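You operate a simulated robot arm through the tools that you are given. There is no shell and no other tool.

You run a simulated robot arm. Do the job below in one go: nothing can be reset, and whatever is moved stays where it is left.

## Task
Zero the tester on the brass LINK cylinder, then put it back.
Fine: mode ZERO, orange arm over it, TRIM till the display reads 0; park the arm, cylinder in its pocket, tester left on in mode ZERO.

It is judged by the outcome, as a careful person would: the job done as asked, and still so three seconds after it is handed in. It fails if anything else is knocked over, pushed out of place, dropped, spilled or broken.

## Robot
A 7-joint arm with a two-finger parallel gripper, fixed in place. Base frame: the origin is on the floor under the middle of its stand, x ahead of it, y to its left, z up. Readings come in cm, degrees, newtons and seconds.
With the tool pointing down near the work surface it reaches from about 38 to 88 cm from the base axis. Its first joint turns from -166.0 to 166.0 degrees. Payload 3.43 kg.
Tool frame: the origin (TCP) lies between the finger pads and is the grasp point; the fingertips stand 3.4 cm ahead of it; z points along the fingers, y is the line along which they close. The gripper opens to 12.8 cm. The fingers are 2.4 cm wide and 1.2 cm thick; the gripper's body (4.8 by 13 cm) begins 9.6 cm behind the TCP.
Orientation is that of the tool frame in the base frame, as a unit quaternion [x, y, z, w]. With the fingers straight down and closing along the base's y, the tool's x points along the base's -x, its y along +y and its z along -z.

## Interface
- The arm moves only by the tool play_rows. Its arguments are lists of equal length, an entry for each row: "delta_pos": the shift along the base's x, y, z in m, a list of three; "delta_rot": the turn, a rotation vector about the base's x, y, z in degrees, a list of three; "jaw": the finger opening in m, from 0 to 0.128. In form: {"delta_pos": [[x, y, z], ...], "delta_rot": [[ax, ay, az], ...], "jaw": [jaw, ...]}. A call has 1 to 20 rows; each row is the pose to reach, as a shift and turn from the pose commanded when the call began. Rows are played at 5 a second. More than 5 cm and 8.6 degrees between two rows, or a gripper value outside its range, and nothing of the call is played. A pose out of reach is approached as far as the arm can. The call stops where the force on the tool passes 90 N (or 10 N more than at its start, if that is more) or the arm is blocked; 0.2 s more then pass. The fingers move at their own pace (about 15.3 cm/s each) and stop on an object; they squeeze with about 34 N. The grip force told is the motor's: it shows also when the fingers shut on nothing. Time passes only in rows, and 0.2 s behind the last, so rows that repeat a pose let the fingers close. The reply holds the time, the measured pose of the TCP, the force on the tool along the base axes, the opening and the grip force, in the units named above and with some noise, with the torque about the TCP (base axes, N m) and any sound that the robot's microphone picked up.
- Cameras (640 x 400 px; columns grow to the right, rows downward): "scene" is fixed at [41.3, -50.17, 169.6]; the picture's right is [0.36, 0.93, 0.00], its down [0.88, -0.34, -0.34] and it looks along [-0.31, 0.12, -0.94] (base axes); focal length 214 px, centre (320, 200). "wrist" rides on the gripper at [7.6, -1.1, -16] in the tool frame; the picture's right is [0.15, 0.99, 0.00], its down [-0.88, 0.13, -0.46] and it looks along [-0.45, 0.07, 0.89] (tool axes); focal length 234 px, centre (320, 200). There is no depth. A picture from a camera that has moved, and an enlarged one, comes with that camera's place and axes in the base frame and with its lens. The place of the scene camera against the robot may be out by one fixed shift of up to 2.5 cm in any direction.
- snapshot(camera): a new picture of that camera. It takes no simulated time.
- enlarge(camera, box): a new picture of the part [left, top, right, bottom] of that camera's present view, enlarged. It takes no simulated time.
- close_job(): hands the job in; it is judged then, once.

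Places have to be worked out from the pictures, the camera data and where the tool is seen. Open the gripper and draw the arm clear of the work before you hand the job in, unless the task says otherwise.

The tools are called after ">>>" by a JSON object that holds its "method" and its "body". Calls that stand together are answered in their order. play_rows: Moves the arm, as the interface text tells. Its arguments: {"type":"object","properties":{"delta_pos":{"type":"array"},"delta_rot":{"type":"array"},"jaw":{"type":"array"}},"required":["delta_pos","delta_rot","jaw"]} The other tools are called the same way: snapshot (camera) takes a picture; enlarge (camera, box) takes an enlarged picture of a part of a camera's view; close_job () hands the job in.

At the start:

```text
time: 0.0
tool_pos: [26.75, -35.2, 137.38]
tool_rot: [0.0, 1.0, -0.001, 0.0]
wrist_force: [-0.8, -0.1, 1.1]
wrist_torque: [-0.05, 0.0, 0.05]
finger_gap: 12.82
grip_force: 0.0
```

scene: 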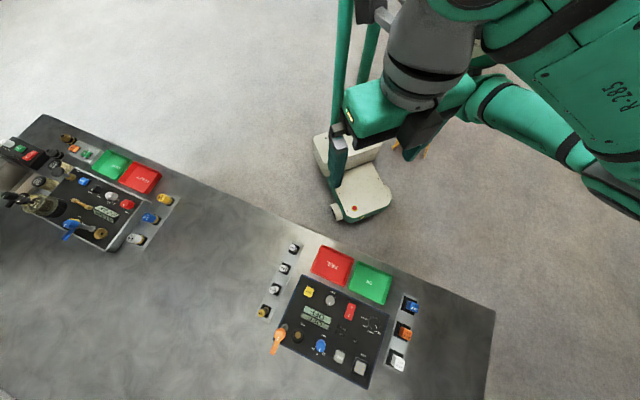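
wrist: 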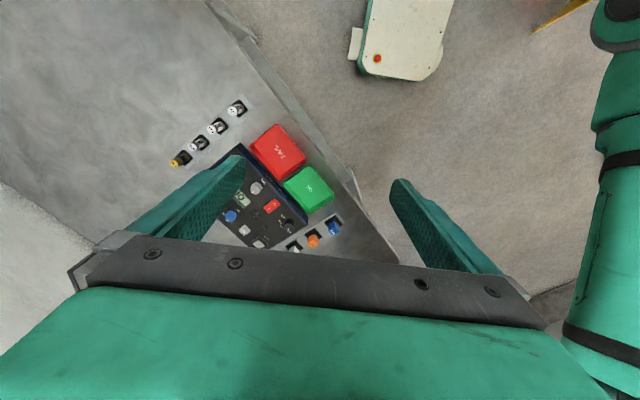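

I'll look at the scene more closely first, enlarging both tester areas.

>>> {"method": "enlarge", "body": {"camera": "scene", "box": [240, 230, 440, 400]}}

>>> {"method": "enlarge", "body": {"camera": "scene", "box": [0, 110, 200, 270]}}

>>> {"method": "enlarge", "body": {"camera": "wrist", "box": [150, 80, 400, 270]}}

```text
2.35 times, centred on (340, 315) of scene
camera zoom: at [41.3, -50.17, 169.6], right [0.36, 0.93, 0.0], down [0.88, -0.34, -0.34], along [-0.31, 0.12, -0.94], focal length 505 px, centre (273, -71)
```

zoom: 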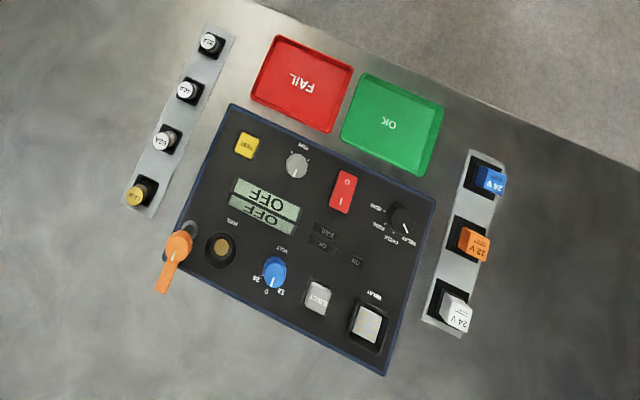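

```text
2.50 times, centred on (100, 190) of scene
camera zoom: at [41.3, -50.17, 169.6], right [0.36, 0.93, 0.0], down [0.88, -0.34, -0.34], along [-0.31, 0.12, -0.94], focal length 536 px, centre (870, 225)
```

zoom: 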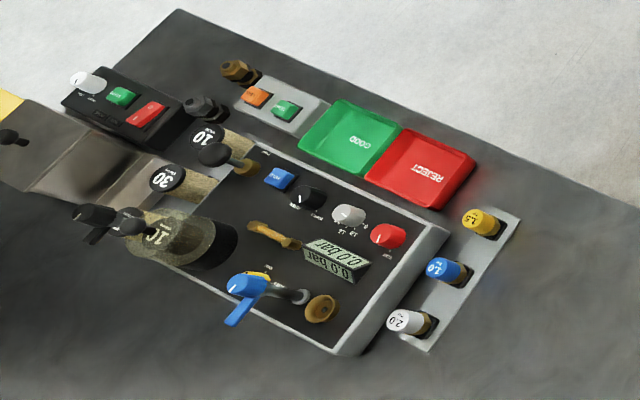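

```text
2.11 times, centred on (275, 175) of wrist
camera zoom: at [19.14, -36.21, 153.55], right [-0.15, 0.99, 0.0], down [0.88, 0.13, 0.46], along [0.45, 0.07, -0.89], focal length 493 px, centre (415, 253)
```

zoom: 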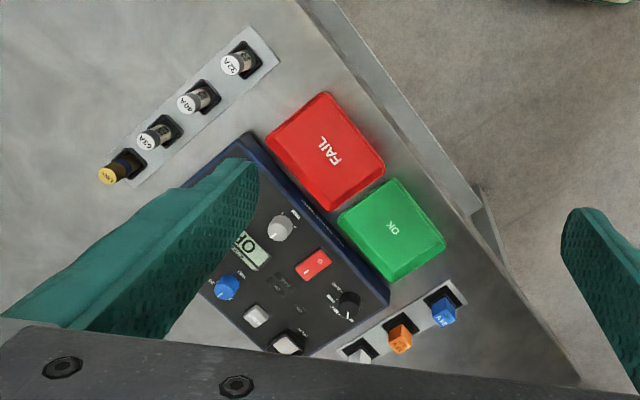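

The table seems to be at about z≈88 cm, with the fuse tester around (58,-52), turned about 45° to the base axes. I move the arm above it, turning the tool by -45°, to get a closer look.

>>> {"method": "play_rows", "body": {"delta_pos": [[0.025, -0.018, -0.018], [0.05, -0.036, -0.036], [0.075, -0.054, -0.054], [0.1, -0.072, -0.072], [0.125, -0.09, -0.09], [0.15, -0.108, -0.108], [0.175, -0.126, -0.126], [0.2, -0.144, -0.144]], "delta_rot": [[0, 0, -5.6], [0, 0, -11.2], [0, 0, -16.8], [0, 0, -22.4], [0, 0, -28], [0, 0, -33.6], [0, 0, -39.2], [0, 0, -45]], "jaw": [0.128, 0.128, 0.128, 0.128, 0.128, 0.128, 0.128, 0.128]}}

>>> {"method": "snapshot", "body": {"camera": "wrist"}}

>>> {"method": "snapshot", "body": {"camera": "scene"}}

```text
time: 1.8
tool_pos: [46.78, -49.53, 122.96]
tool_rot: [0.384, 0.923, 0.0, 0.0]
wrist_force: [-1.3, 0.0, -0.3]
wrist_torque: [-0.01, -0.01, 0.03]
finger_gap: 12.81
grip_force: 0.1
```

```text
taken
camera wrist: at [40.66, -44.92, 139.1], right [0.6, 0.8, 0.0], down [0.71, -0.53, 0.46], along [0.37, -0.27, -0.89], focal length 234 px, centre (320, 200)
```

wrist: 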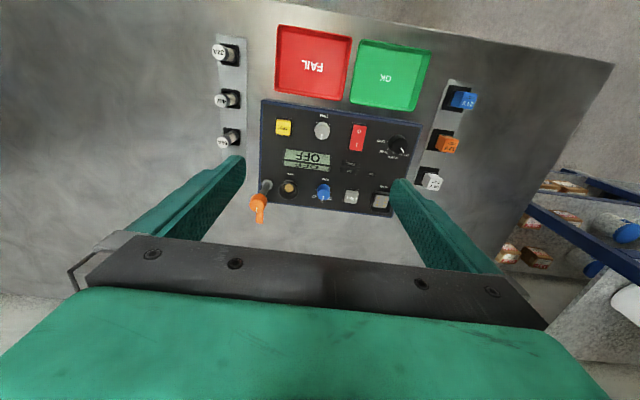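

```text
taken
```

scene: 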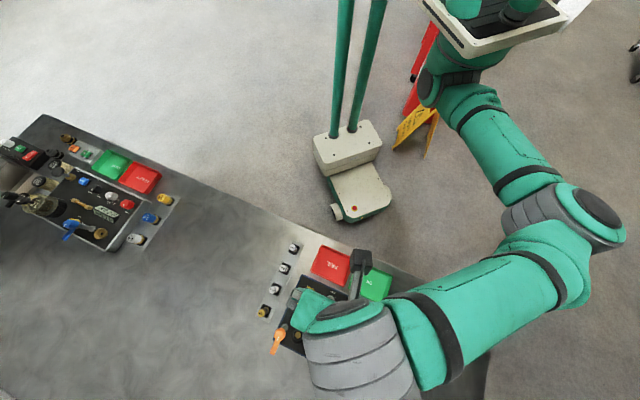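

The panel is now well aligned in the wrist view. I enlarge it to read the details.

>>> {"method": "enlarge", "body": {"camera": "wrist", "box": [240, 90, 440, 215]}}

>>> {"method": "enlarge", "body": {"camera": "wrist", "box": [190, 20, 350, 230]}}

```text
3.20 times, centred on (340, 152) of wrist
camera zoom: at [40.66, -44.92, 139.1], right [0.6, 0.8, 0.0], down [0.71, -0.53, 0.46], along [0.37, -0.27, -0.89], focal length 749 px, centre (256, 352)
```

zoom: 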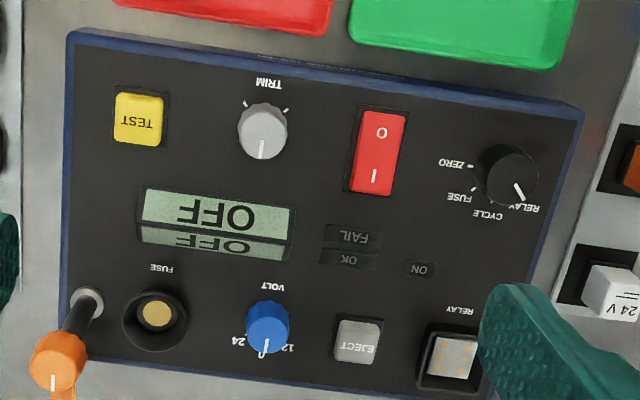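

```text
1.90 times, centred on (270, 125) of wrist
camera zoom: at [40.66, -44.92, 139.1], right [0.6, 0.8, 0.0], down [0.71, -0.53, 0.46], along [0.37, -0.27, -0.89], focal length 446 px, centre (415, 343)
```

zoom: 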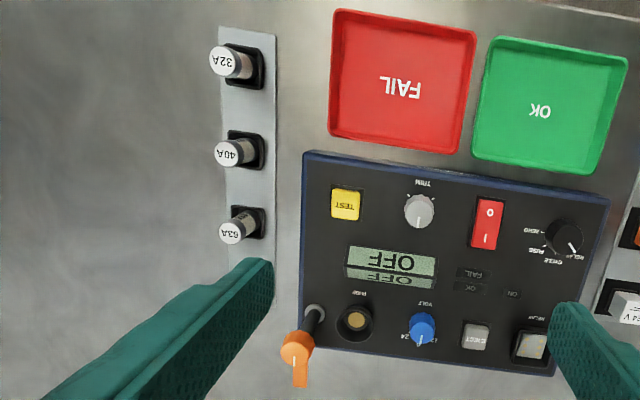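

The mode knob points to RELAY, the display says OFF, and the orange arm sits on a tall post left of the FUSE socket. Next I go to a spot where the camera can see the LINK pocket and the fuse side of the panel.

>>> {"method": "play_rows", "body": {"delta_pos": [[-0.02, -0.03, -0.025], [-0.04, -0.06, -0.05], [-0.055, -0.09, -0.075], [-0.065, -0.12, -0.1]], "delta_rot": [[0, 0, 0], [0, 0, 0], [0, 0, 0], [0, 0, 0]], "jaw": [0.128, 0.128, 0.128, 0.128]}}

>>> {"method": "snapshot", "body": {"camera": "wrist"}}

>>> {"method": "enlarge", "body": {"camera": "wrist", "box": [230, 100, 410, 240]}}

```text
time: 2.8
tool_pos: [40.4, -61.27, 113.08]
tool_rot: [0.383, 0.924, 0.0, 0.001]
wrist_force: [0.7, -0.3, 0.3]
wrist_torque: [-0.05, 0.04, -0.04]
finger_gap: 12.82
grip_force: 0.1
```

```text
taken
camera wrist: at [34.19, -56.74, 129.17], right [0.6, 0.8, 0.0], down [0.72, -0.53, 0.46], along [0.37, -0.27, -0.89], focal length 234 px, centre (320, 200)
```

wrist: 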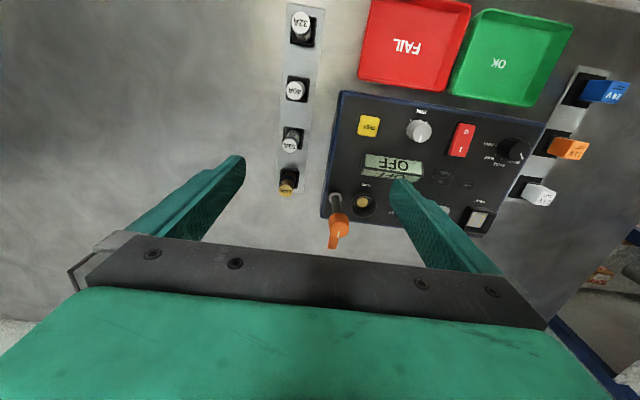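

```text
2.86 times, centred on (320, 170) of wrist
camera zoom: at [34.19, -56.74, 129.17], right [0.6, 0.8, 0.0], down [0.72, -0.53, 0.46], along [0.37, -0.27, -0.89], focal length 669 px, centre (320, 286)
```

zoom: 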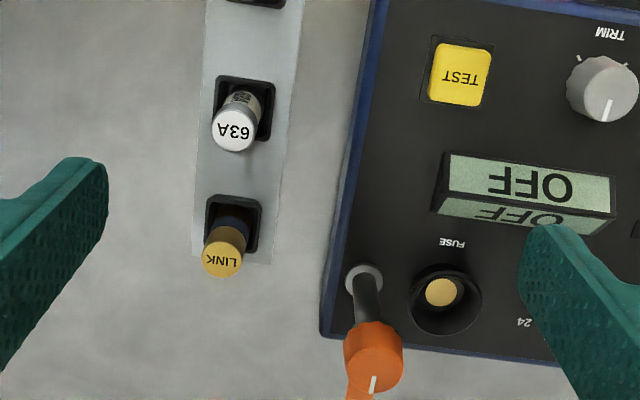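

The LINK cylinder stands at about (43.5,-70.1) with its top near z≈96, and the FUSE socket is at about (52.6,-61.6). I'll switch on first, so I close the jaws and move above the red rocker for a near look.

>>> {"method": "play_rows", "body": {"delta_pos": [[0.03, 0.035, 0.0], [0.06, 0.07, 0.0], [0.09, 0.11, 0.0], [0.121, 0.15, 0.0], [0.121, 0.158, -0.03], [0.121, 0.16, -0.05]], "delta_rot": [[0, 0, 0], [0, 0, 0], [0, 0, 0], [0, 0, 0], [0, 0, 0], [0, 0, 0]], "jaw": [0.06, 0.0, 0.0, 0.0, 0.0, 0.0]}}

>>> {"method": "snapshot", "body": {"camera": "wrist"}}

>>> {"method": "enlarge", "body": {"camera": "wrist", "box": [180, 80, 480, 260]}}

```text
refused: row 4 steps farther than a row can; nothing moved
```

```text
taken
camera wrist: at [34.19, -56.74, 129.17], right [0.6, 0.8, 0.0], down [0.72, -0.53, 0.46], along [0.37, -0.27, -0.89], focal length 234 px, centre (320, 200)
```

wrist: 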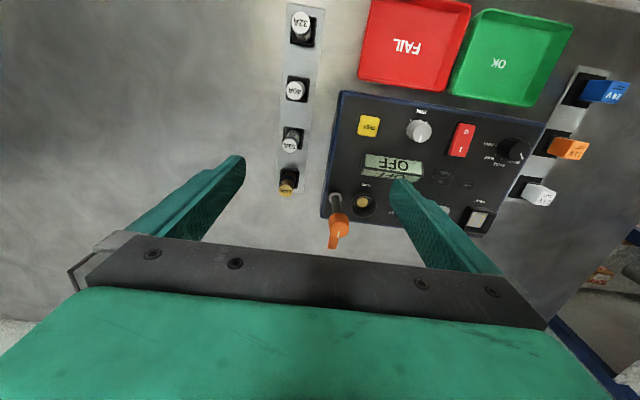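

```text
2.13 times, centred on (330, 170) of wrist
camera zoom: at [34.19, -56.74, 129.17], right [0.6, 0.8, 0.0], down [0.72, -0.53, 0.46], along [0.37, -0.27, -0.89], focal length 500 px, centre (299, 264)
```

zoom: 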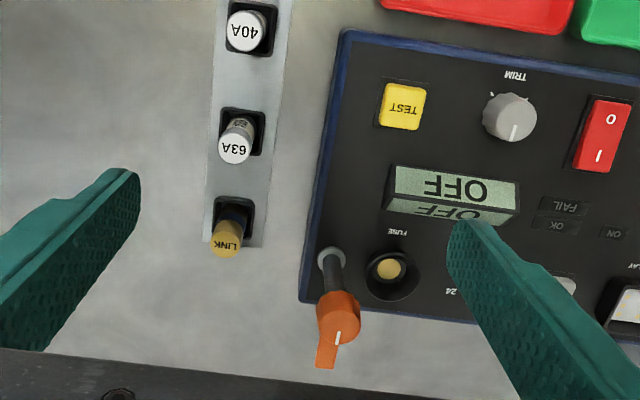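

The last step was a hair over 5 cm, so nothing moved. I send the same path again with smaller steps.

>>> {"method": "play_rows", "body": {"delta_pos": [[0.025, 0.03, 0.0], [0.05, 0.06, 0.0], [0.075, 0.09, 0.0], [0.1, 0.12, 0.0], [0.121, 0.15, 0.0], [0.121, 0.158, -0.03], [0.121, 0.16, -0.05]], "delta_rot": [[0, 0, 0], [0, 0, 0], [0, 0, 0], [0, 0, 0], [0, 0, 0], [0, 0, 0], [0, 0, 0]], "jaw": [0.06, 0.0, 0.0, 0.0, 0.0, 0.0, 0.0]}}

>>> {"method": "snapshot", "body": {"camera": "wrist"}}

>>> {"method": "enlarge", "body": {"camera": "wrist", "box": [180, 80, 480, 260]}}

```text
time: 4.4
tool_pos: [52.37, -45.53, 108.17]
tool_rot: [0.383, 0.924, -0.001, 0.001]
wrist_force: [-0.3, 0.7, -0.4]
wrist_torque: [0.01, -0.01, 0.0]
finger_gap: 0.0
grip_force: 33.4
```

```text
taken
camera wrist: at [46.22, -40.82, 124.31], right [0.6, 0.8, 0.0], down [0.71, -0.53, 0.46], along [0.37, -0.27, -0.89], focal length 234 px, centre (320, 200)
```

wrist: 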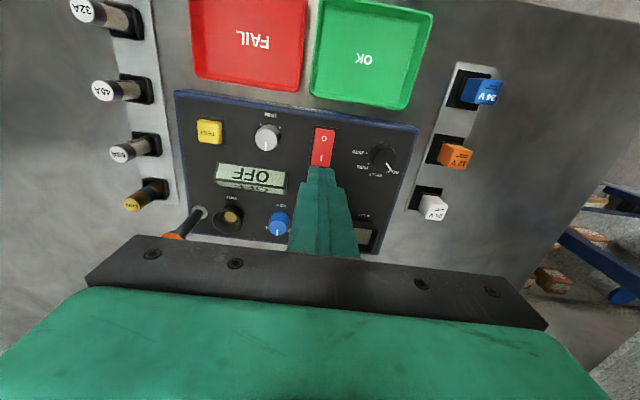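

```text
2.13 times, centred on (330, 170) of wrist
camera zoom: at [46.22, -40.82, 124.31], right [0.6, 0.8, 0.0], down [0.71, -0.53, 0.46], along [0.37, -0.27, -0.89], focal length 500 px, centre (299, 264)
```

zoom: 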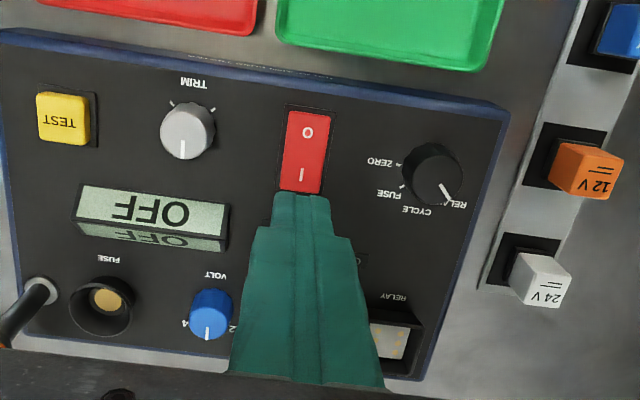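

From two views the rocker's "I" end is near (53.4,-45.8) with its top around z≈96.4. I bring the closed fingertips over the "I" half and stop about 1.5 cm above it.

>>> {"method": "play_rows", "body": {"delta_pos": [[0.0145, -0.0055, -0.02], [0.0145, -0.0055, -0.04], [0.0145, -0.0055, -0.06], [0.0145, -0.0055, -0.067]], "delta_rot": [[0, 0, 0], [0, 0, 0], [0, 0, 0], [0, 0, 0]], "jaw": [0.0, 0.0, 0.0, 0.0]}}

>>> {"method": "enlarge", "body": {"camera": "wrist", "box": [200, 70, 440, 250]}}

>>> {"method": "enlarge", "body": {"camera": "scene", "box": [220, 210, 460, 400]}}

```text
time: 5.4
tool_pos: [53.9, -45.96, 101.36]
tool_rot: [0.382, 0.924, -0.001, 0.0]
wrist_force: [0.0, -0.1, 0.0]
wrist_torque: [-0.03, 0.02, -0.02]
finger_gap: 0.02
grip_force: 32.4
```

```text
2.22 times, centred on (320, 160) of wrist
camera zoom: at [47.77, -41.45, 117.48], right [0.6, 0.8, 0.0], down [0.72, -0.53, 0.46], along [0.37, -0.27, -0.89], focal length 520 px, centre (320, 289)
```

zoom: 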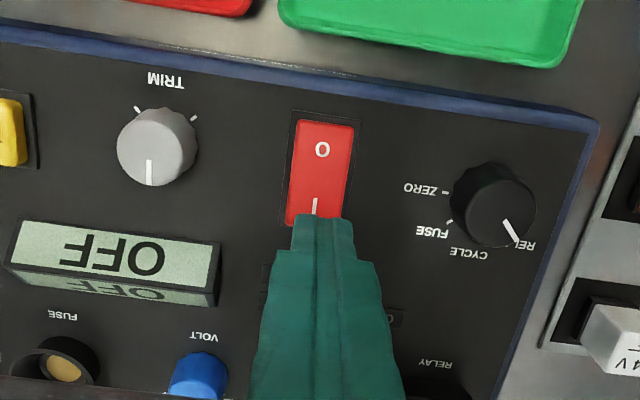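

```text
2.11 times, centred on (340, 305) of scene
camera zoom: at [41.3, -50.17, 169.6], right [0.36, 0.93, 0.0], down [0.88, -0.34, -0.34], along [-0.31, 0.12, -0.94], focal length 452 px, centre (278, -21)
```

zoom: 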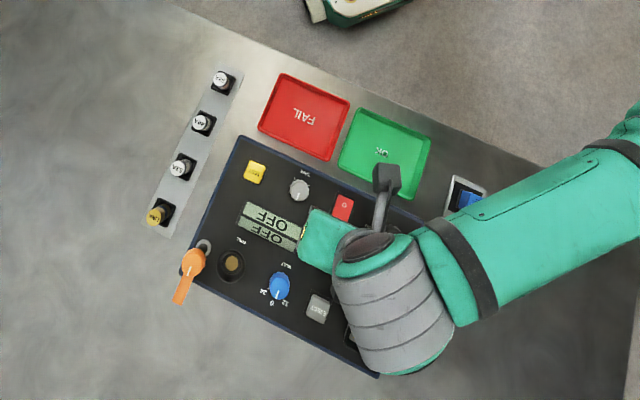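

The fingertips line up just over the "I" half. I now go down in small steps and watch the force and the display.

>>> {"method": "play_rows", "body": {"delta_pos": [[0, 0, -0.006], [0, 0, -0.011], [0, 0, -0.014], [0, 0, -0.016]], "delta_rot": [[0, 0, 0], [0, 0, 0], [0, 0, 0], [0, 0, 0]], "jaw": [0.0, 0.0, 0.0, 0.0]}}

>>> {"method": "enlarge", "body": {"camera": "wrist", "box": [200, 70, 440, 250]}}

```text
time: 6.4
tool_pos: [53.85, -46.2, 99.77]
tool_rot: [0.383, 0.924, -0.001, 0.0]
wrist_force: [0.7, -0.7, 0.2]
wrist_torque: [0.01, 0.0, 0.0]
finger_gap: 0.0
grip_force: 32.8
```

```text
2.22 times, centred on (320, 160) of wrist
camera zoom: at [47.68, -41.49, 115.9], right [0.6, 0.8, 0.0], down [0.72, -0.53, 0.46], along [0.37, -0.27, -0.89], focal length 520 px, centre (320, 289)
```

zoom: 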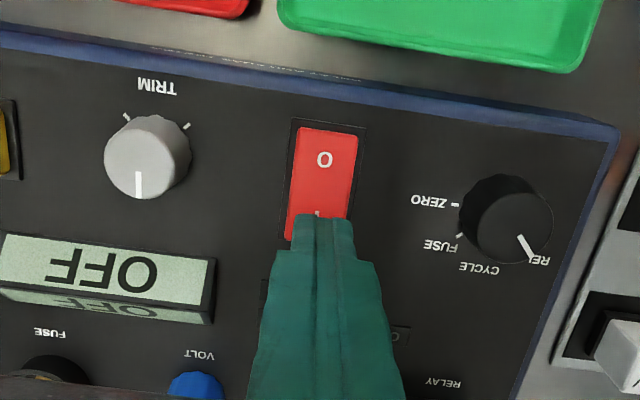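

No contact yet, and the tips are closing on the "I" mark. I continue down by a few more millimetres.

>>> {"method": "play_rows", "body": {"delta_pos": [[0, 0, -0.002], [0, 0, -0.004], [0, 0, -0.006]], "delta_rot": [[0, 0, 0], [0, 0, 0], [0, 0, 0]], "jaw": [0.0, 0.0, 0.0]}}

>>> {"method": "enlarge", "body": {"camera": "wrist", "box": [200, 70, 440, 250]}}

```text
time: 7.2
tool_pos: [53.83, -46.02, 99.12]
tool_rot: [0.382, 0.924, 0.0, -0.001]
wrist_force: [-0.3, 0.3, 0.0]
wrist_torque: [-0.01, 0.01, 0.03]
finger_gap: 0.02
grip_force: 33.1
```

```text
2.22 times, centred on (320, 160) of wrist
camera zoom: at [47.61, -41.47, 115.24], right [0.6, 0.8, 0.0], down [0.72, -0.53, 0.46], along [0.37, -0.27, -0.89], focal length 520 px, centre (320, 289)
```

zoom: 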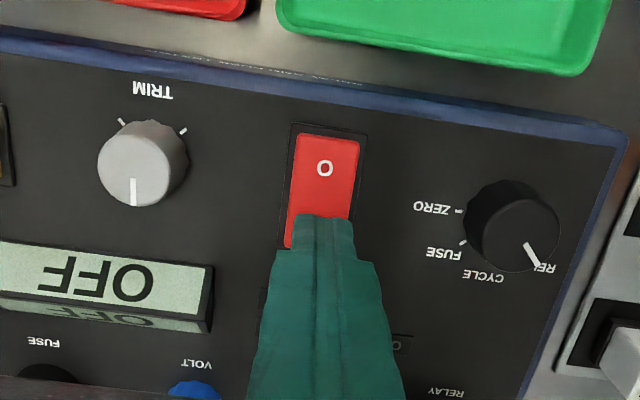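

Still no contact with the tip at about z≈95.7. I keep going down in 2 mm steps.

>>> {"method": "play_rows", "body": {"delta_pos": [[0, 0, -0.002], [0, 0, -0.004], [0, 0, -0.006]], "delta_rot": [[0, 0, 0], [0, 0, 0], [0, 0, 0]], "jaw": [0.0, 0.0, 0.0]}}

>>> {"method": "enlarge", "body": {"camera": "wrist", "box": [200, 70, 440, 250]}}

```text
time: 8.0
tool_pos: [53.83, -46.09, 98.98]
tool_rot: [0.382, 0.924, -0.002, 0.002]
wrist_force: [-1.5, 4.0, 50.9]
wrist_torque: [0.58, 0.46, 0.26]
finger_gap: 0.0
grip_force: 32.7
```

```text
2.22 times, centred on (320, 160) of wrist
camera zoom: at [47.56, -41.41, 115.08], right [0.6, 0.8, 0.0], down [0.71, -0.53, 0.46], along [0.37, -0.28, -0.89], focal length 520 px, centre (320, 289)
```

zoom: 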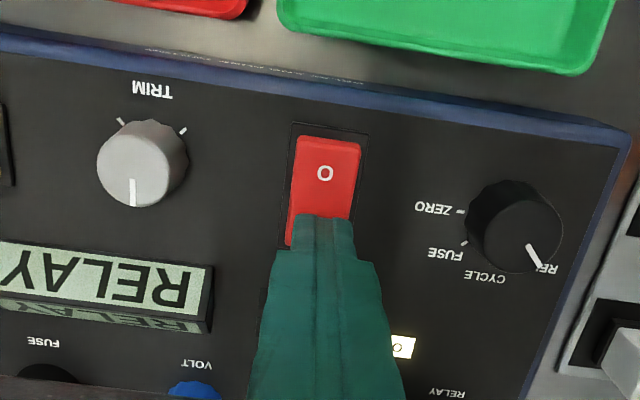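

The display now reads RELAY and the ON lamp is lit, so the tester is powered. I back off and place the open gripper above the mode knob (about (57.6,-39.7), top z≈97.5), pre-turned +60° so that I can turn it back toward ZERO.

>>> {"method": "play_rows", "body": {"delta_pos": [[0, 0, 0.03], [0, 0, 0.065], [0.005, 0.008, 0.075], [0.01, 0.016, 0.075], [0.015, 0.025, 0.075], [0.02, 0.033, 0.075], [0.025, 0.042, 0.075], [0.03, 0.05, 0.075], [0.0383, 0.064, 0.075], [0.0383, 0.064, 0.075]], "delta_rot": [[0, 0, 0], [0, 0, 0], [0, 0, 8], [0, 0, 16], [0, 0, 24], [0, 0, 32], [0, 0, 40], [0, 0, 48], [0, 0, 55], [0, 0, 60]], "jaw": [0.0, 0.0, 0.02, 0.04, 0.06, 0.06, 0.06, 0.06, 0.06, 0.06]}}

>>> {"method": "snapshot", "body": {"camera": "wrist"}}

>>> {"method": "enlarge", "body": {"camera": "wrist", "box": [200, 70, 440, 250]}}

>>> {"method": "enlarge", "body": {"camera": "scene", "box": [220, 210, 460, 400]}}

```text
time: 10.2
tool_pos: [57.6, -39.62, 105.99]
tool_rot: [-0.131, 0.991, 0.0, 0.001]
wrist_force: [0.5, 0.4, -0.5]
wrist_torque: [0.03, 0.03, -0.02]
finger_gap: 6.02
grip_force: 0.2
```

```text
taken
camera wrist: at [50.54, -42.61, 122.19], right [-0.4, 0.92, 0.0], down [0.82, 0.36, 0.46], along [0.42, 0.18, -0.89], focal length 234 px, centre (320, 200)
```

wrist: 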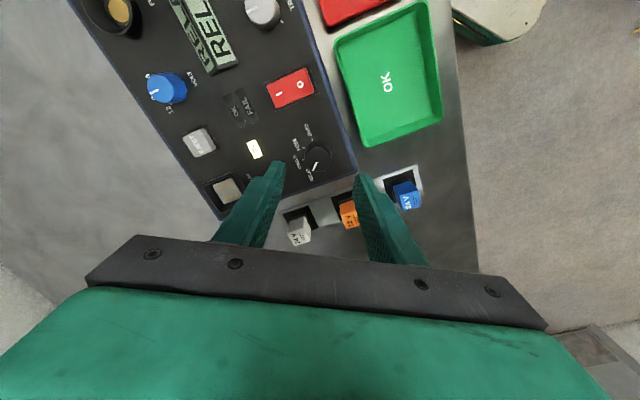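

```text
2.22 times, centred on (320, 160) of wrist
camera zoom: at [50.54, -42.61, 122.19], right [-0.4, 0.92, 0.0], down [0.82, 0.36, 0.46], along [0.42, 0.18, -0.89], focal length 520 px, centre (320, 289)
```

zoom: 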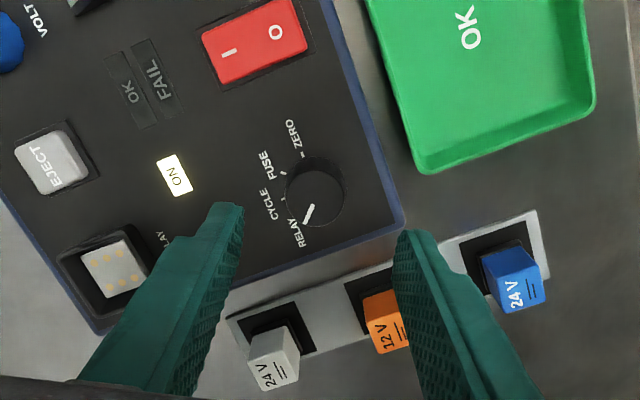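

```text
2.11 times, centred on (340, 305) of scene
camera zoom: at [41.3, -50.17, 169.6], right [0.36, 0.93, 0.0], down [0.88, -0.34, -0.34], along [-0.31, 0.12, -0.94], focal length 452 px, centre (278, -21)
```

zoom: 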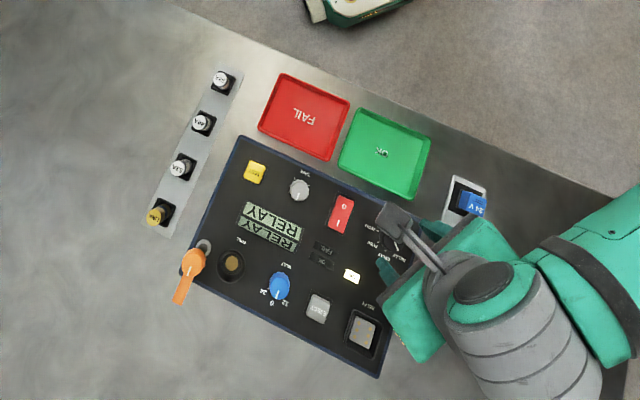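

The knob sits centred between the open fingers. I go straight down so that the tips end just above the panel, at about z≈96.

>>> {"method": "play_rows", "body": {"delta_pos": [[0, -0.0015, -0.02], [0, -0.0015, -0.04], [0, -0.0015, -0.055], [0, -0.0015, -0.062], [0, -0.0015, -0.065]], "delta_rot": [[0, 0, 0], [0, 0, 0], [0, 0, 0], [0, 0, 0], [0, 0, 0]], "jaw": [0.056, 0.056, 0.056, 0.056, 0.056]}}

>>> {"method": "enlarge", "body": {"camera": "wrist", "box": [200, 70, 440, 250]}}

```text
time: 11.4
tool_pos: [57.55, -39.95, 99.41]
tool_rot: [-0.13, 0.991, -0.001, 0.0]
wrist_force: [-0.6, -0.1, -0.3]
wrist_torque: [0.01, 0.01, -0.01]
finger_gap: 5.59
grip_force: 0.0
```

```text
2.22 times, centred on (320, 160) of wrist
camera zoom: at [50.53, -42.92, 115.62], right [-0.4, 0.92, 0.0], down [0.82, 0.35, 0.46], along [0.42, 0.18, -0.89], focal length 520 px, centre (320, 289)
```

zoom: 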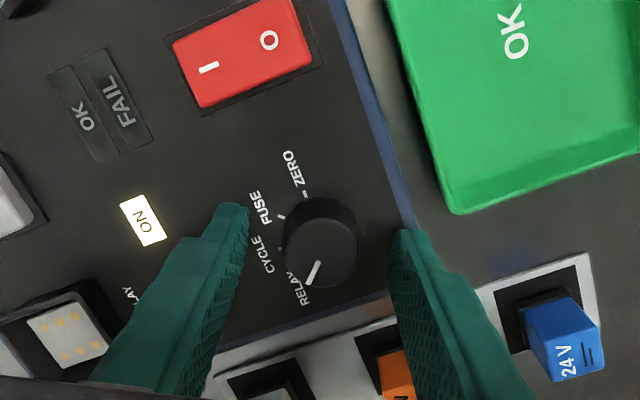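

The knob is centred between the fingers. I close on it and turn -120° about z, toward ZERO.

>>> {"method": "play_rows", "body": {"delta_pos": [[0, 0, 0], [0, 0, 0], [0, 0, 0], [0, 0, 0], [0, 0, 0], [0, 0, 0], [0, 0, 0], [0, 0, 0], [0, 0, 0], [0, 0, 0], [0, 0, 0], [0, 0, 0], [0, 0, 0], [0, 0, 0], [0, 0, 0], [0, 0, 0], [0, 0, 0]], "delta_rot": [[0, 0, 0], [0, 0, 0], [0, 0, -8], [0, 0, -16], [0, 0, -24], [0, 0, -32], [0, 0, -40], [0, 0, -48], [0, 0, -56], [0, 0, -64], [0, 0, -72], [0, 0, -80], [0, 0, -88], [0, 0, -96], [0, 0, -104], [0, 0, -112], [0, 0, -120]], "jaw": [0.01, 0.01, 0.01, 0.01, 0.01, 0.01, 0.01, 0.01, 0.01, 0.01, 0.01, 0.01, 0.01, 0.01, 0.01, 0.01, 0.01]}}

>>> {"method": "snapshot", "body": {"camera": "wrist"}}

>>> {"method": "enlarge", "body": {"camera": "scene", "box": [220, 210, 460, 400]}}

```text
time: 15.0
tool_pos: [57.78, -39.57, 99.53]
tool_rot: [0.594, 0.805, 0.0, -0.001]
wrist_force: [14.7, 27.3, -3.9]
wrist_torque: [1.64, -0.31, 0.02]
finger_gap: 2.93
grip_force: 45.1
out of reach, approached as far as the arm can: row 14, 15, 16, 17
```

```text
taken
camera wrist: at [54.5, -32.67, 115.7], right [0.9, 0.43, 0.0], down [0.38, -0.8, 0.45], along [0.2, -0.41, -0.89], focal length 234 px, centre (320, 200)
```

wrist: 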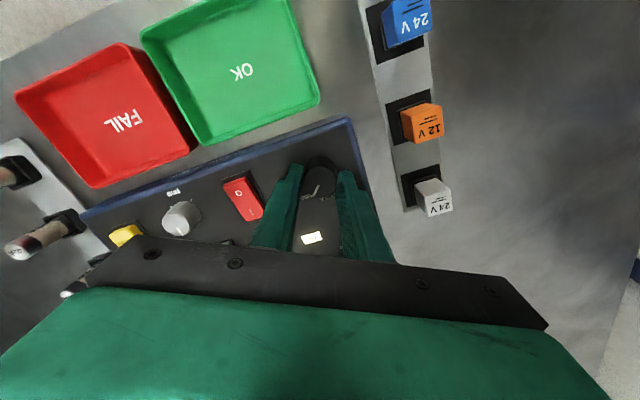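

```text
2.11 times, centred on (340, 305) of scene
camera zoom: at [41.3, -50.17, 169.6], right [0.36, 0.93, 0.0], down [0.88, -0.34, -0.34], along [-0.31, 0.12, -0.94], focal length 452 px, centre (278, -21)
```

zoom: 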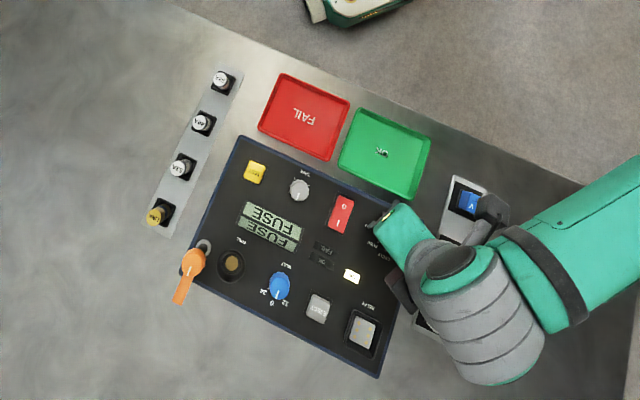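

The wrist hit its turning limit near yaw -73°, and the knob is now at FUSE, one notch short. I release, turn back so I can regrip, and look again.

>>> {"method": "play_rows", "body": {"delta_pos": [[0, 0, 0], [0, 0, 0], [0, 0, 0.03], [0, 0, 0.05]], "delta_rot": [[0, 0, 0], [0, 0, 0], [0, 0, 0], [0, 0, 0]], "jaw": [0.056, 0.056, 0.056, 0.056]}}

>>> {"method": "enlarge", "body": {"camera": "scene", "box": [220, 210, 460, 400]}}

```text
time: 16.0
tool_pos: [57.47, -39.83, 104.59]
tool_rot: [0.594, 0.804, -0.001, 0.0]
wrist_force: [0.3, -0.2, -0.3]
wrist_torque: [-0.05, 0.04, 0.05]
finger_gap: 5.63
grip_force: 0.2
```

```text
2.11 times, centred on (340, 305) of scene
camera zoom: at [41.3, -50.17, 169.6], right [0.36, 0.93, 0.0], down [0.88, -0.34, -0.34], along [-0.31, 0.12, -0.94], focal length 452 px, centre (278, -21)
```

zoom: 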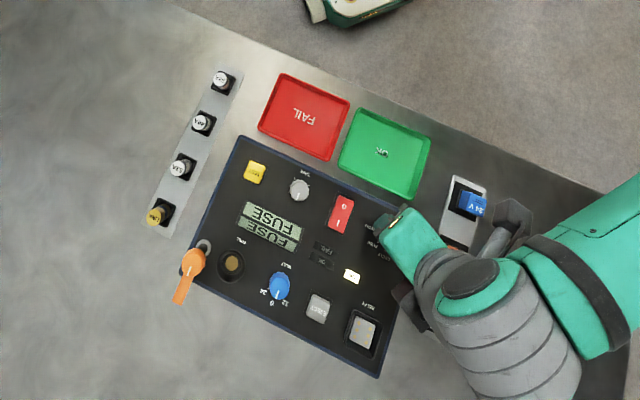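

Mode shows FUSE. I turn the tool back by +56° above the knob.

>>> {"method": "play_rows", "body": {"delta_pos": [[0, 0, 0], [0, 0, 0], [0, 0, 0], [0, 0, 0], [0, 0, 0], [0, 0, 0], [0, 0, 0]], "delta_rot": [[0, 0, 8], [0, 0, 16], [0, 0, 24], [0, 0, 32], [0, 0, 40], [0, 0, 48], [0, 0, 56]], "jaw": [0.056, 0.056, 0.056, 0.056, 0.056, 0.056, 0.056]}}

>>> {"method": "enlarge", "body": {"camera": "wrist", "box": [200, 70, 440, 250]}}

```text
time: 17.6
tool_pos: [57.58, -40.0, 104.48]
tool_rot: [0.148, 0.989, -0.001, -0.001]
wrist_force: [-0.3, -0.3, -1.2]
wrist_torque: [0.04, 0.0, -0.02]
finger_gap: 5.62
grip_force: 0.1
```

```text
2.22 times, centred on (320, 160) of wrist
camera zoom: at [50.0, -38.79, 120.64], right [0.15, 0.99, 0.0], down [0.88, -0.13, 0.46], along [0.45, -0.07, -0.89], focal length 520 px, centre (320, 289)
```

zoom: 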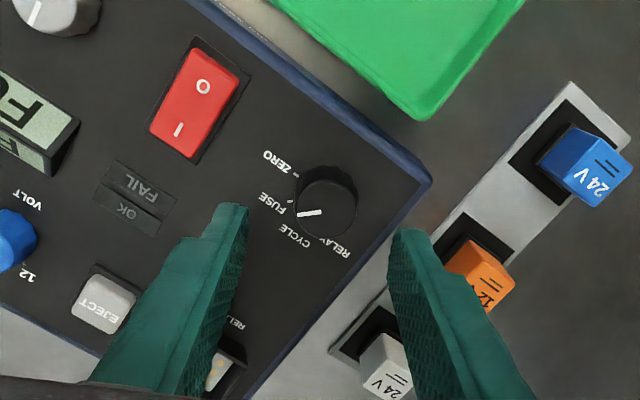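

The pointer sits at FUSE, and ZERO is about 40° further. I go down, regrip the knob and turn -41°.

>>> {"method": "play_rows", "body": {"delta_pos": [[0.0005, 0.003, -0.02], [0.0005, 0.003, -0.04], [0.0005, 0.003, -0.051], [0.0005, 0.003, -0.051], [0.0005, 0.003, -0.051], [0.0005, 0.003, -0.051], [0.0005, 0.003, -0.051], [0.0005, 0.003, -0.051], [0.0005, 0.003, -0.051], [0.0005, 0.003, -0.051], [0.0005, 0.003, -0.051]], "delta_rot": [[0, 0, 0], [0, 0, 0], [0, 0, 0], [0, 0, 0], [0, 0, 0], [0, 0, -7], [0, 0, -14], [0, 0, -21], [0, 0, -28], [0, 0, -35], [0, 0, -41]], "jaw": [0.056, 0.056, 0.056, 0.01, 0.01, 0.01, 0.01, 0.01, 0.01, 0.01, 0.01]}}

>>> {"method": "enlarge", "body": {"camera": "scene", "box": [220, 210, 460, 400]}}

>>> {"method": "enlarge", "body": {"camera": "wrist", "box": [200, 70, 440, 250]}}

```text
time: 20.0
tool_pos: [57.64, -39.49, 99.43]
tool_rot: [0.486, 0.874, 0.0, 0.0]
wrist_force: [-7.5, -2.1, -0.6]
wrist_torque: [0.23, 0.45, -0.05]
finger_gap: 2.97
grip_force: 45.2
```

```text
2.11 times, centred on (340, 305) of scene
camera zoom: at [41.3, -50.17, 169.6], right [0.36, 0.93, 0.0], down [0.88, -0.34, -0.34], along [-0.31, 0.12, -0.94], focal length 452 px, centre (278, -21)
```

zoom: 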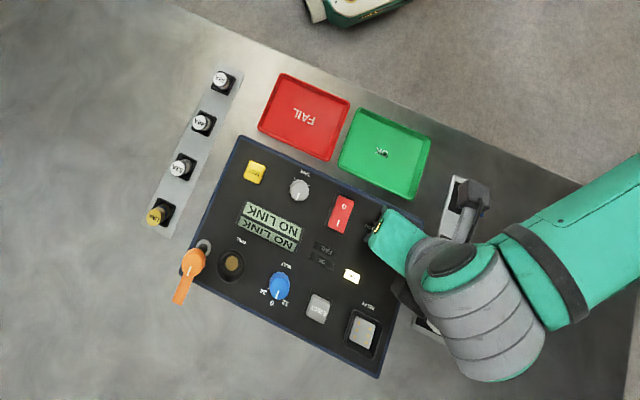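

```text
2.22 times, centred on (320, 160) of wrist
camera zoom: at [52.74, -33.58, 115.58], right [0.76, 0.65, 0.0], down [0.58, -0.68, 0.46], along [0.29, -0.35, -0.89], focal length 520 px, centre (320, 289)
```

zoom: 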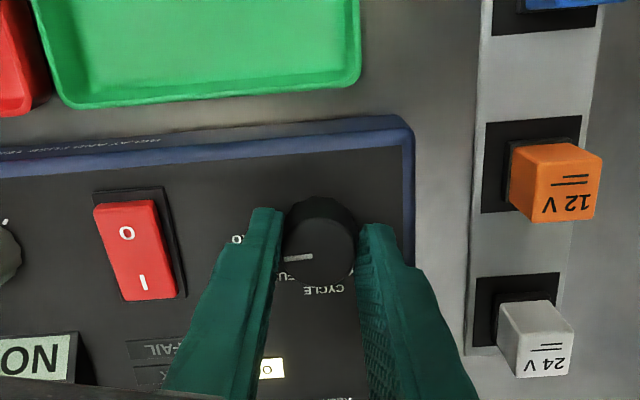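

The display reads NO LINK, so the mode is now ZERO. I release the knob, lift clear and go over to the LINK pocket for a close look.

>>> {"method": "play_rows", "body": {"delta_pos": [[0, 0, 0], [0, 0, 0], [0, 0, 0.04], [0, 0, 0.085], [-0.018, -0.038, 0.1], [-0.036, -0.076, 0.11], [-0.054, -0.114, 0.12], [-0.072, -0.152, 0.13], [-0.09, -0.19, 0.13], [-0.108, -0.228, 0.13], [-0.126, -0.266, 0.13], [-0.142, -0.304, 0.13]], "delta_rot": [[0, 0, 0], [0, 0, 0], [0, 0, 0], [0, 0, 0], [0, 0, 2], [0, 0, 4], [0, 0, 6], [0, 0, 8], [0, 0, 10], [0, 0, 11], [0, 0, 12], [0, 0, 13]], "jaw": [0.056, 0.056, 0.056, 0.056, 0.056, 0.056, 0.056, 0.056, 0.056, 0.056, 0.056, 0.056]}}

>>> {"method": "snapshot", "body": {"camera": "wrist"}}

>>> {"method": "enlarge", "body": {"camera": "wrist", "box": [200, 70, 440, 250]}}

>>> {"method": "enlarge", "body": {"camera": "scene", "box": [220, 210, 460, 400]}}

```text
time: 22.6
tool_pos: [43.63, -69.74, 112.33]
tool_rot: [0.381, 0.925, 0.0, 0.0]
wrist_force: [1.6, 1.7, 0.4]
wrist_torque: [-0.08, 0.14, 0.01]
finger_gap: 5.65
grip_force: 0.1
```

```text
taken
camera wrist: at [37.48, -65.1, 128.49], right [0.59, 0.81, 0.0], down [0.72, -0.53, 0.46], along [0.37, -0.27, -0.89], focal length 234 px, centre (320, 200)
```

wrist: 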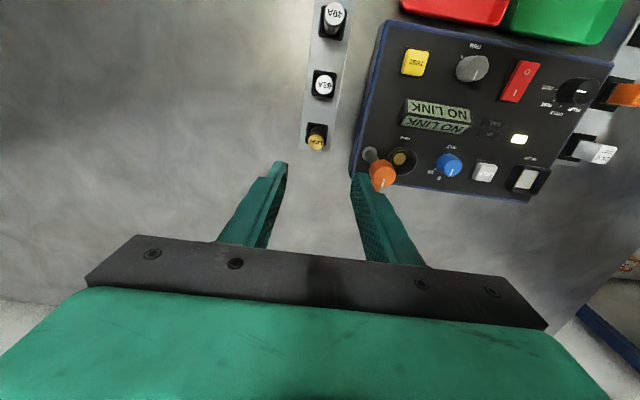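

```text
2.22 times, centred on (320, 160) of wrist
camera zoom: at [37.48, -65.1, 128.49], right [0.59, 0.81, 0.0], down [0.72, -0.53, 0.46], along [0.37, -0.27, -0.89], focal length 520 px, centre (320, 289)
```

zoom: 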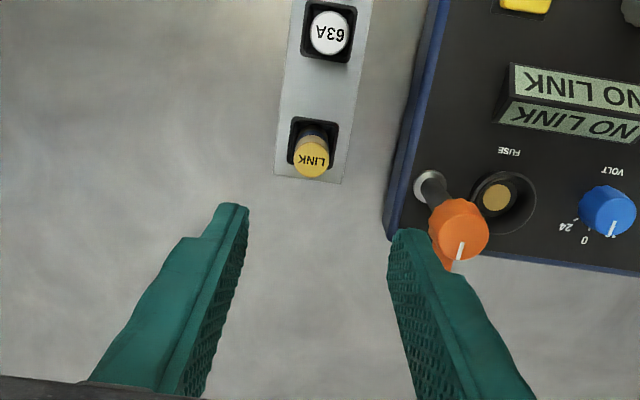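

```text
2.11 times, centred on (340, 305) of scene
camera zoom: at [41.3, -50.17, 169.6], right [0.36, 0.93, 0.0], down [0.88, -0.34, -0.34], along [-0.31, 0.12, -0.94], focal length 452 px, centre (278, -21)
```

zoom: 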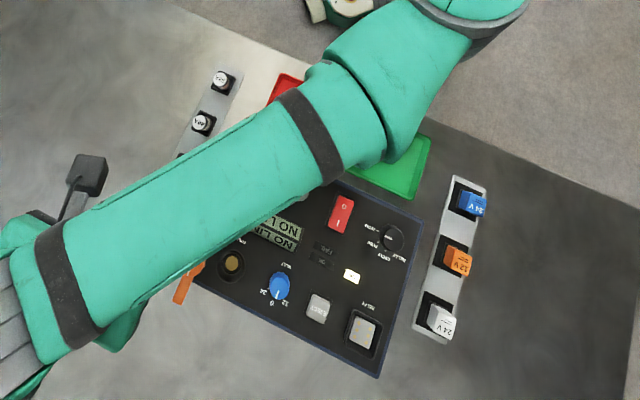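

The LINK top is at about (43.35,-70.05,96.1), almost under the gripper. I correct sideways, narrow the opening and come down to just above it to check the alignment.

>>> {"method": "play_rows", "body": {"delta_pos": [[-0.0028, -0.0033, -0.02], [-0.0028, -0.0033, -0.05], [-0.0028, -0.0033, -0.08], [-0.0028, -0.0033, -0.105], [-0.0028, -0.0033, -0.12]], "delta_rot": [[0, 0, 0], [0, 0, 0], [0, 0, 0], [0, 0, 0], [0, 0, 0]], "jaw": [0.05, 0.05, 0.05, 0.05, 0.05]}}

>>> {"method": "enlarge", "body": {"camera": "wrist", "box": [200, 70, 440, 250]}}

```text
time: 23.8
tool_pos: [43.27, -70.24, 100.38]
tool_rot: [0.383, 0.924, 0.0, -0.001]
wrist_force: [-0.2, 0.6, 0.3]
wrist_torque: [-0.03, 0.01, -0.02]
finger_gap: 5.01
grip_force: 0.0
```

```text
2.22 times, centred on (320, 160) of wrist
camera zoom: at [37.09, -65.68, 116.49], right [0.6, 0.8, 0.0], down [0.72, -0.53, 0.46], along [0.37, -0.27, -0.89], focal length 520 px, centre (320, 289)
```

zoom: 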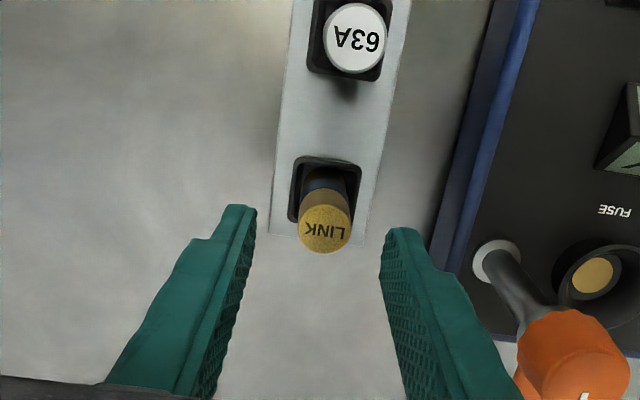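

The LINK sits between the fingers and within 3 mm of centre. I lower the gripper over it and close on it.

>>> {"method": "play_rows", "body": {"delta_pos": [[0.0015, 0.002, -0.02], [0.0015, 0.002, -0.035], [0.0015, 0.002, -0.045], [0.0015, 0.002, -0.045], [0.0015, 0.002, -0.045], [0.0015, 0.002, -0.045]], "delta_rot": [[0, 0, 0], [0, 0, 0], [0, 0, 0], [0, 0, 0], [0, 0, 0], [0, 0, 0]], "jaw": [0.05, 0.05, 0.05, 0.005, 0.005, 0.005]}}

>>> {"method": "enlarge", "body": {"camera": "wrist", "box": [200, 70, 440, 250]}}

```text
time: 25.2
tool_pos: [43.31, -70.01, 95.75]
tool_rot: [0.383, 0.924, 0.0, 0.0]
wrist_force: [0.6, -0.8, -0.6]
wrist_torque: [-0.02, -0.02, 0.02]
finger_gap: 2.1
grip_force: 34.2
```

```text
2.22 times, centred on (320, 160) of wrist
camera zoom: at [37.17, -65.42, 112.03], right [0.6, 0.8, 0.0], down [0.72, -0.53, 0.46], along [0.37, -0.27, -0.89], focal length 520 px, centre (320, 289)
```

zoom: 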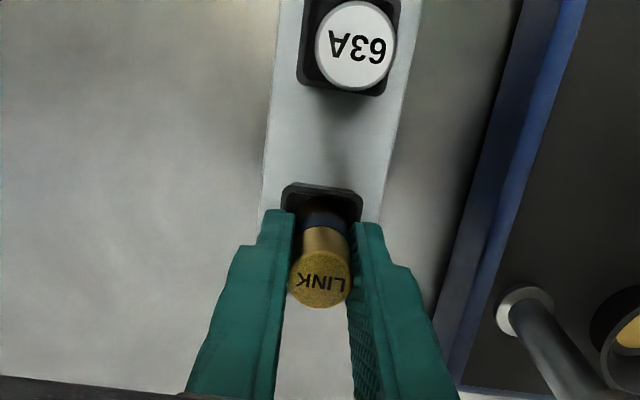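

The LINK is gripped, with a gap of 2.1 cm; this pose (43.31,-70.01,95.75) is also the one for putting it back. I lift it straight up.

>>> {"method": "play_rows", "body": {"delta_pos": [[0, 0, 0.01], [0, 0, 0.025], [0, 0, 0.05], [0, 0, 0.08], [0, 0, 0.11], [0, 0, 0.13]], "delta_rot": [[0, 0, 0], [0, 0, 0], [0, 0, 0], [0, 0, 0], [0, 0, 0], [0, 0, 0]], "jaw": [0.005, 0.005, 0.005, 0.005, 0.005, 0.005]}}

>>> {"method": "enlarge", "body": {"camera": "wrist", "box": [200, 70, 440, 250]}}

>>> {"method": "enlarge", "body": {"camera": "scene", "box": [220, 210, 460, 400]}}

```text
time: 26.6
tool_pos: [43.1, -69.99, 108.82]
tool_rot: [0.382, 0.924, -0.002, 0.0]
wrist_force: [1.1, 0.8, -2.1]
wrist_torque: [-0.01, 0.0, 0.0]
finger_gap: 2.1
grip_force: 34.0
```

```text
2.22 times, centred on (320, 160) of wrist
camera zoom: at [37.07, -65.42, 124.99], right [0.6, 0.8, 0.0], down [0.72, -0.53, 0.46], along [0.37, -0.27, -0.89], focal length 520 px, centre (320, 289)
```

zoom: 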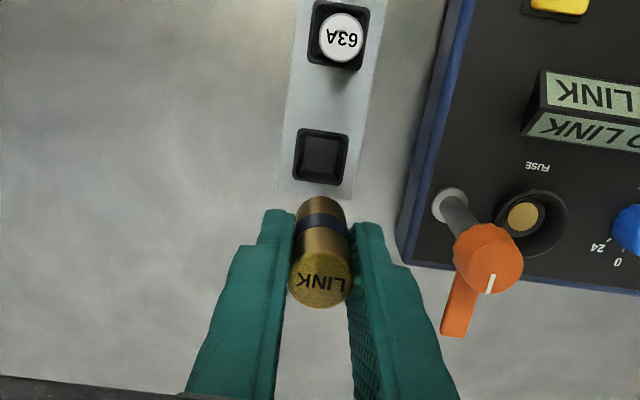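

```text
2.11 times, centred on (340, 305) of scene
camera zoom: at [41.3, -50.17, 169.6], right [0.36, 0.93, 0.0], down [0.88, -0.34, -0.34], along [-0.31, 0.12, -0.94], focal length 452 px, centre (278, -21)
```

zoom: 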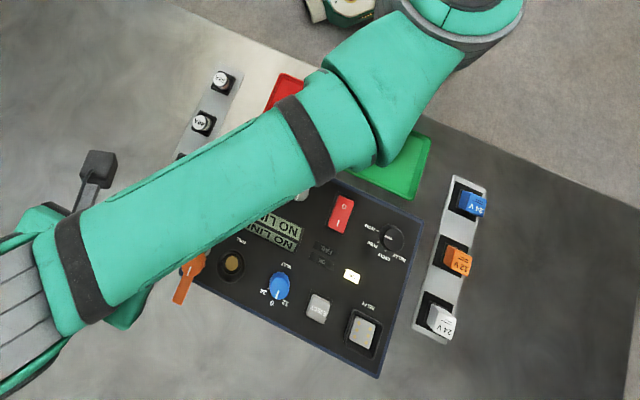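

The LINK is held firmly, about 5.6 cm long with its bottom ~5.3 cm below the TCP. The orange hub (about (49.5,-64.9), top z≈102.6) is close to the socket, so I raise, turn the tool +90° to keep the fingers off the hub, and move over the FUSE socket.

>>> {"method": "play_rows", "body": {"delta_pos": [[0, 0, 0.02], [0, 0, 0.04], [0.008, 0.007, 0.045], [0.016, 0.014, 0.045], [0.024, 0.021, 0.045], [0.032, 0.028, 0.045], [0.04, 0.035, 0.045], [0.048, 0.042, 0.045], [0.056, 0.049, 0.045], [0.064, 0.056, 0.045], [0.072, 0.063, 0.045], [0.08, 0.07, 0.045], [0.088, 0.077, 0.045], [0.096, 0.084, 0.045]], "delta_rot": [[0, 0, 0], [0, 0, 7], [0, 0, 14], [0, 0, 21], [0, 0, 28], [0, 0, 35], [0, 0, 42], [0, 0, 49], [0, 0, 56], [0, 0, 63], [0, 0, 70], [0, 0, 77], [0, 0, 84], [0, 0, 90]], "jaw": [0.005, 0.005, 0.005, 0.005, 0.005, 0.005, 0.005, 0.005, 0.005, 0.005, 0.005, 0.005, 0.005, 0.005]}}

>>> {"method": "snapshot", "body": {"camera": "wrist"}}

>>> {"method": "enlarge", "body": {"camera": "wrist", "box": [200, 70, 440, 250]}}

>>> {"method": "enlarge", "body": {"camera": "scene", "box": [220, 210, 460, 400]}}

```text
time: 29.6
tool_pos: [53.03, -61.76, 113.41]
tool_rot: [-0.384, 0.923, 0.001, 0.0]
wrist_force: [-0.4, -0.3, -2.0]
wrist_torque: [0.01, 0.01, -0.02]
finger_gap: 2.1
grip_force: 34.1
```

```text
taken
camera wrist: at [48.43, -67.82, 129.55], right [-0.8, 0.59, 0.0], down [0.53, 0.72, 0.46], along [0.27, 0.37, -0.89], focal length 234 px, centre (320, 200)
```

wrist: 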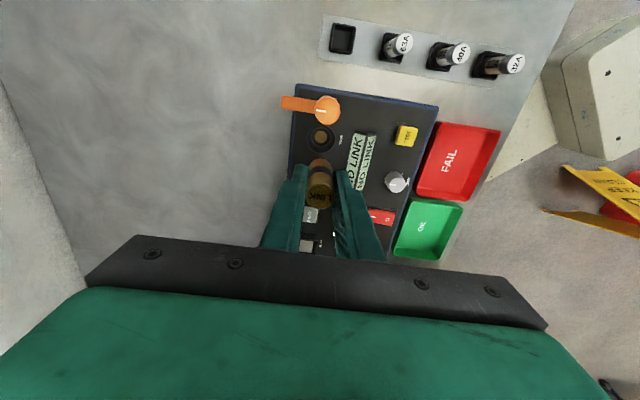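

```text
2.22 times, centred on (320, 160) of wrist
camera zoom: at [48.43, -67.82, 129.55], right [-0.8, 0.59, 0.0], down [0.53, 0.72, 0.46], along [0.27, 0.37, -0.89], focal length 520 px, centre (320, 289)
```

zoom: 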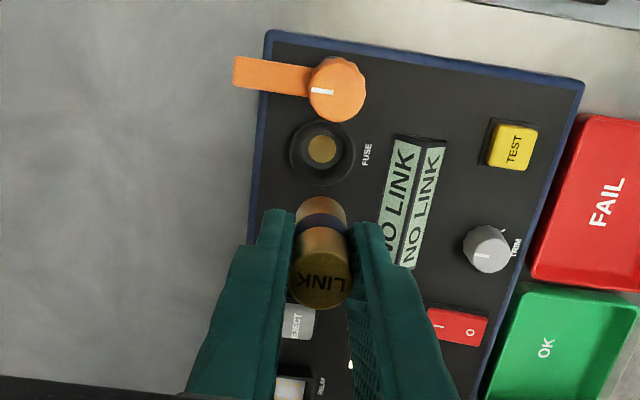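

```text
2.11 times, centred on (340, 305) of scene
camera zoom: at [41.3, -50.17, 169.6], right [0.36, 0.93, 0.0], down [0.88, -0.34, -0.34], along [-0.31, 0.12, -0.94], focal length 452 px, centre (278, -21)
```

zoom: 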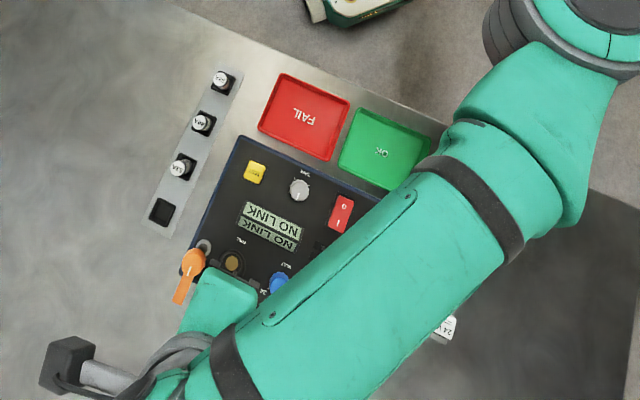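

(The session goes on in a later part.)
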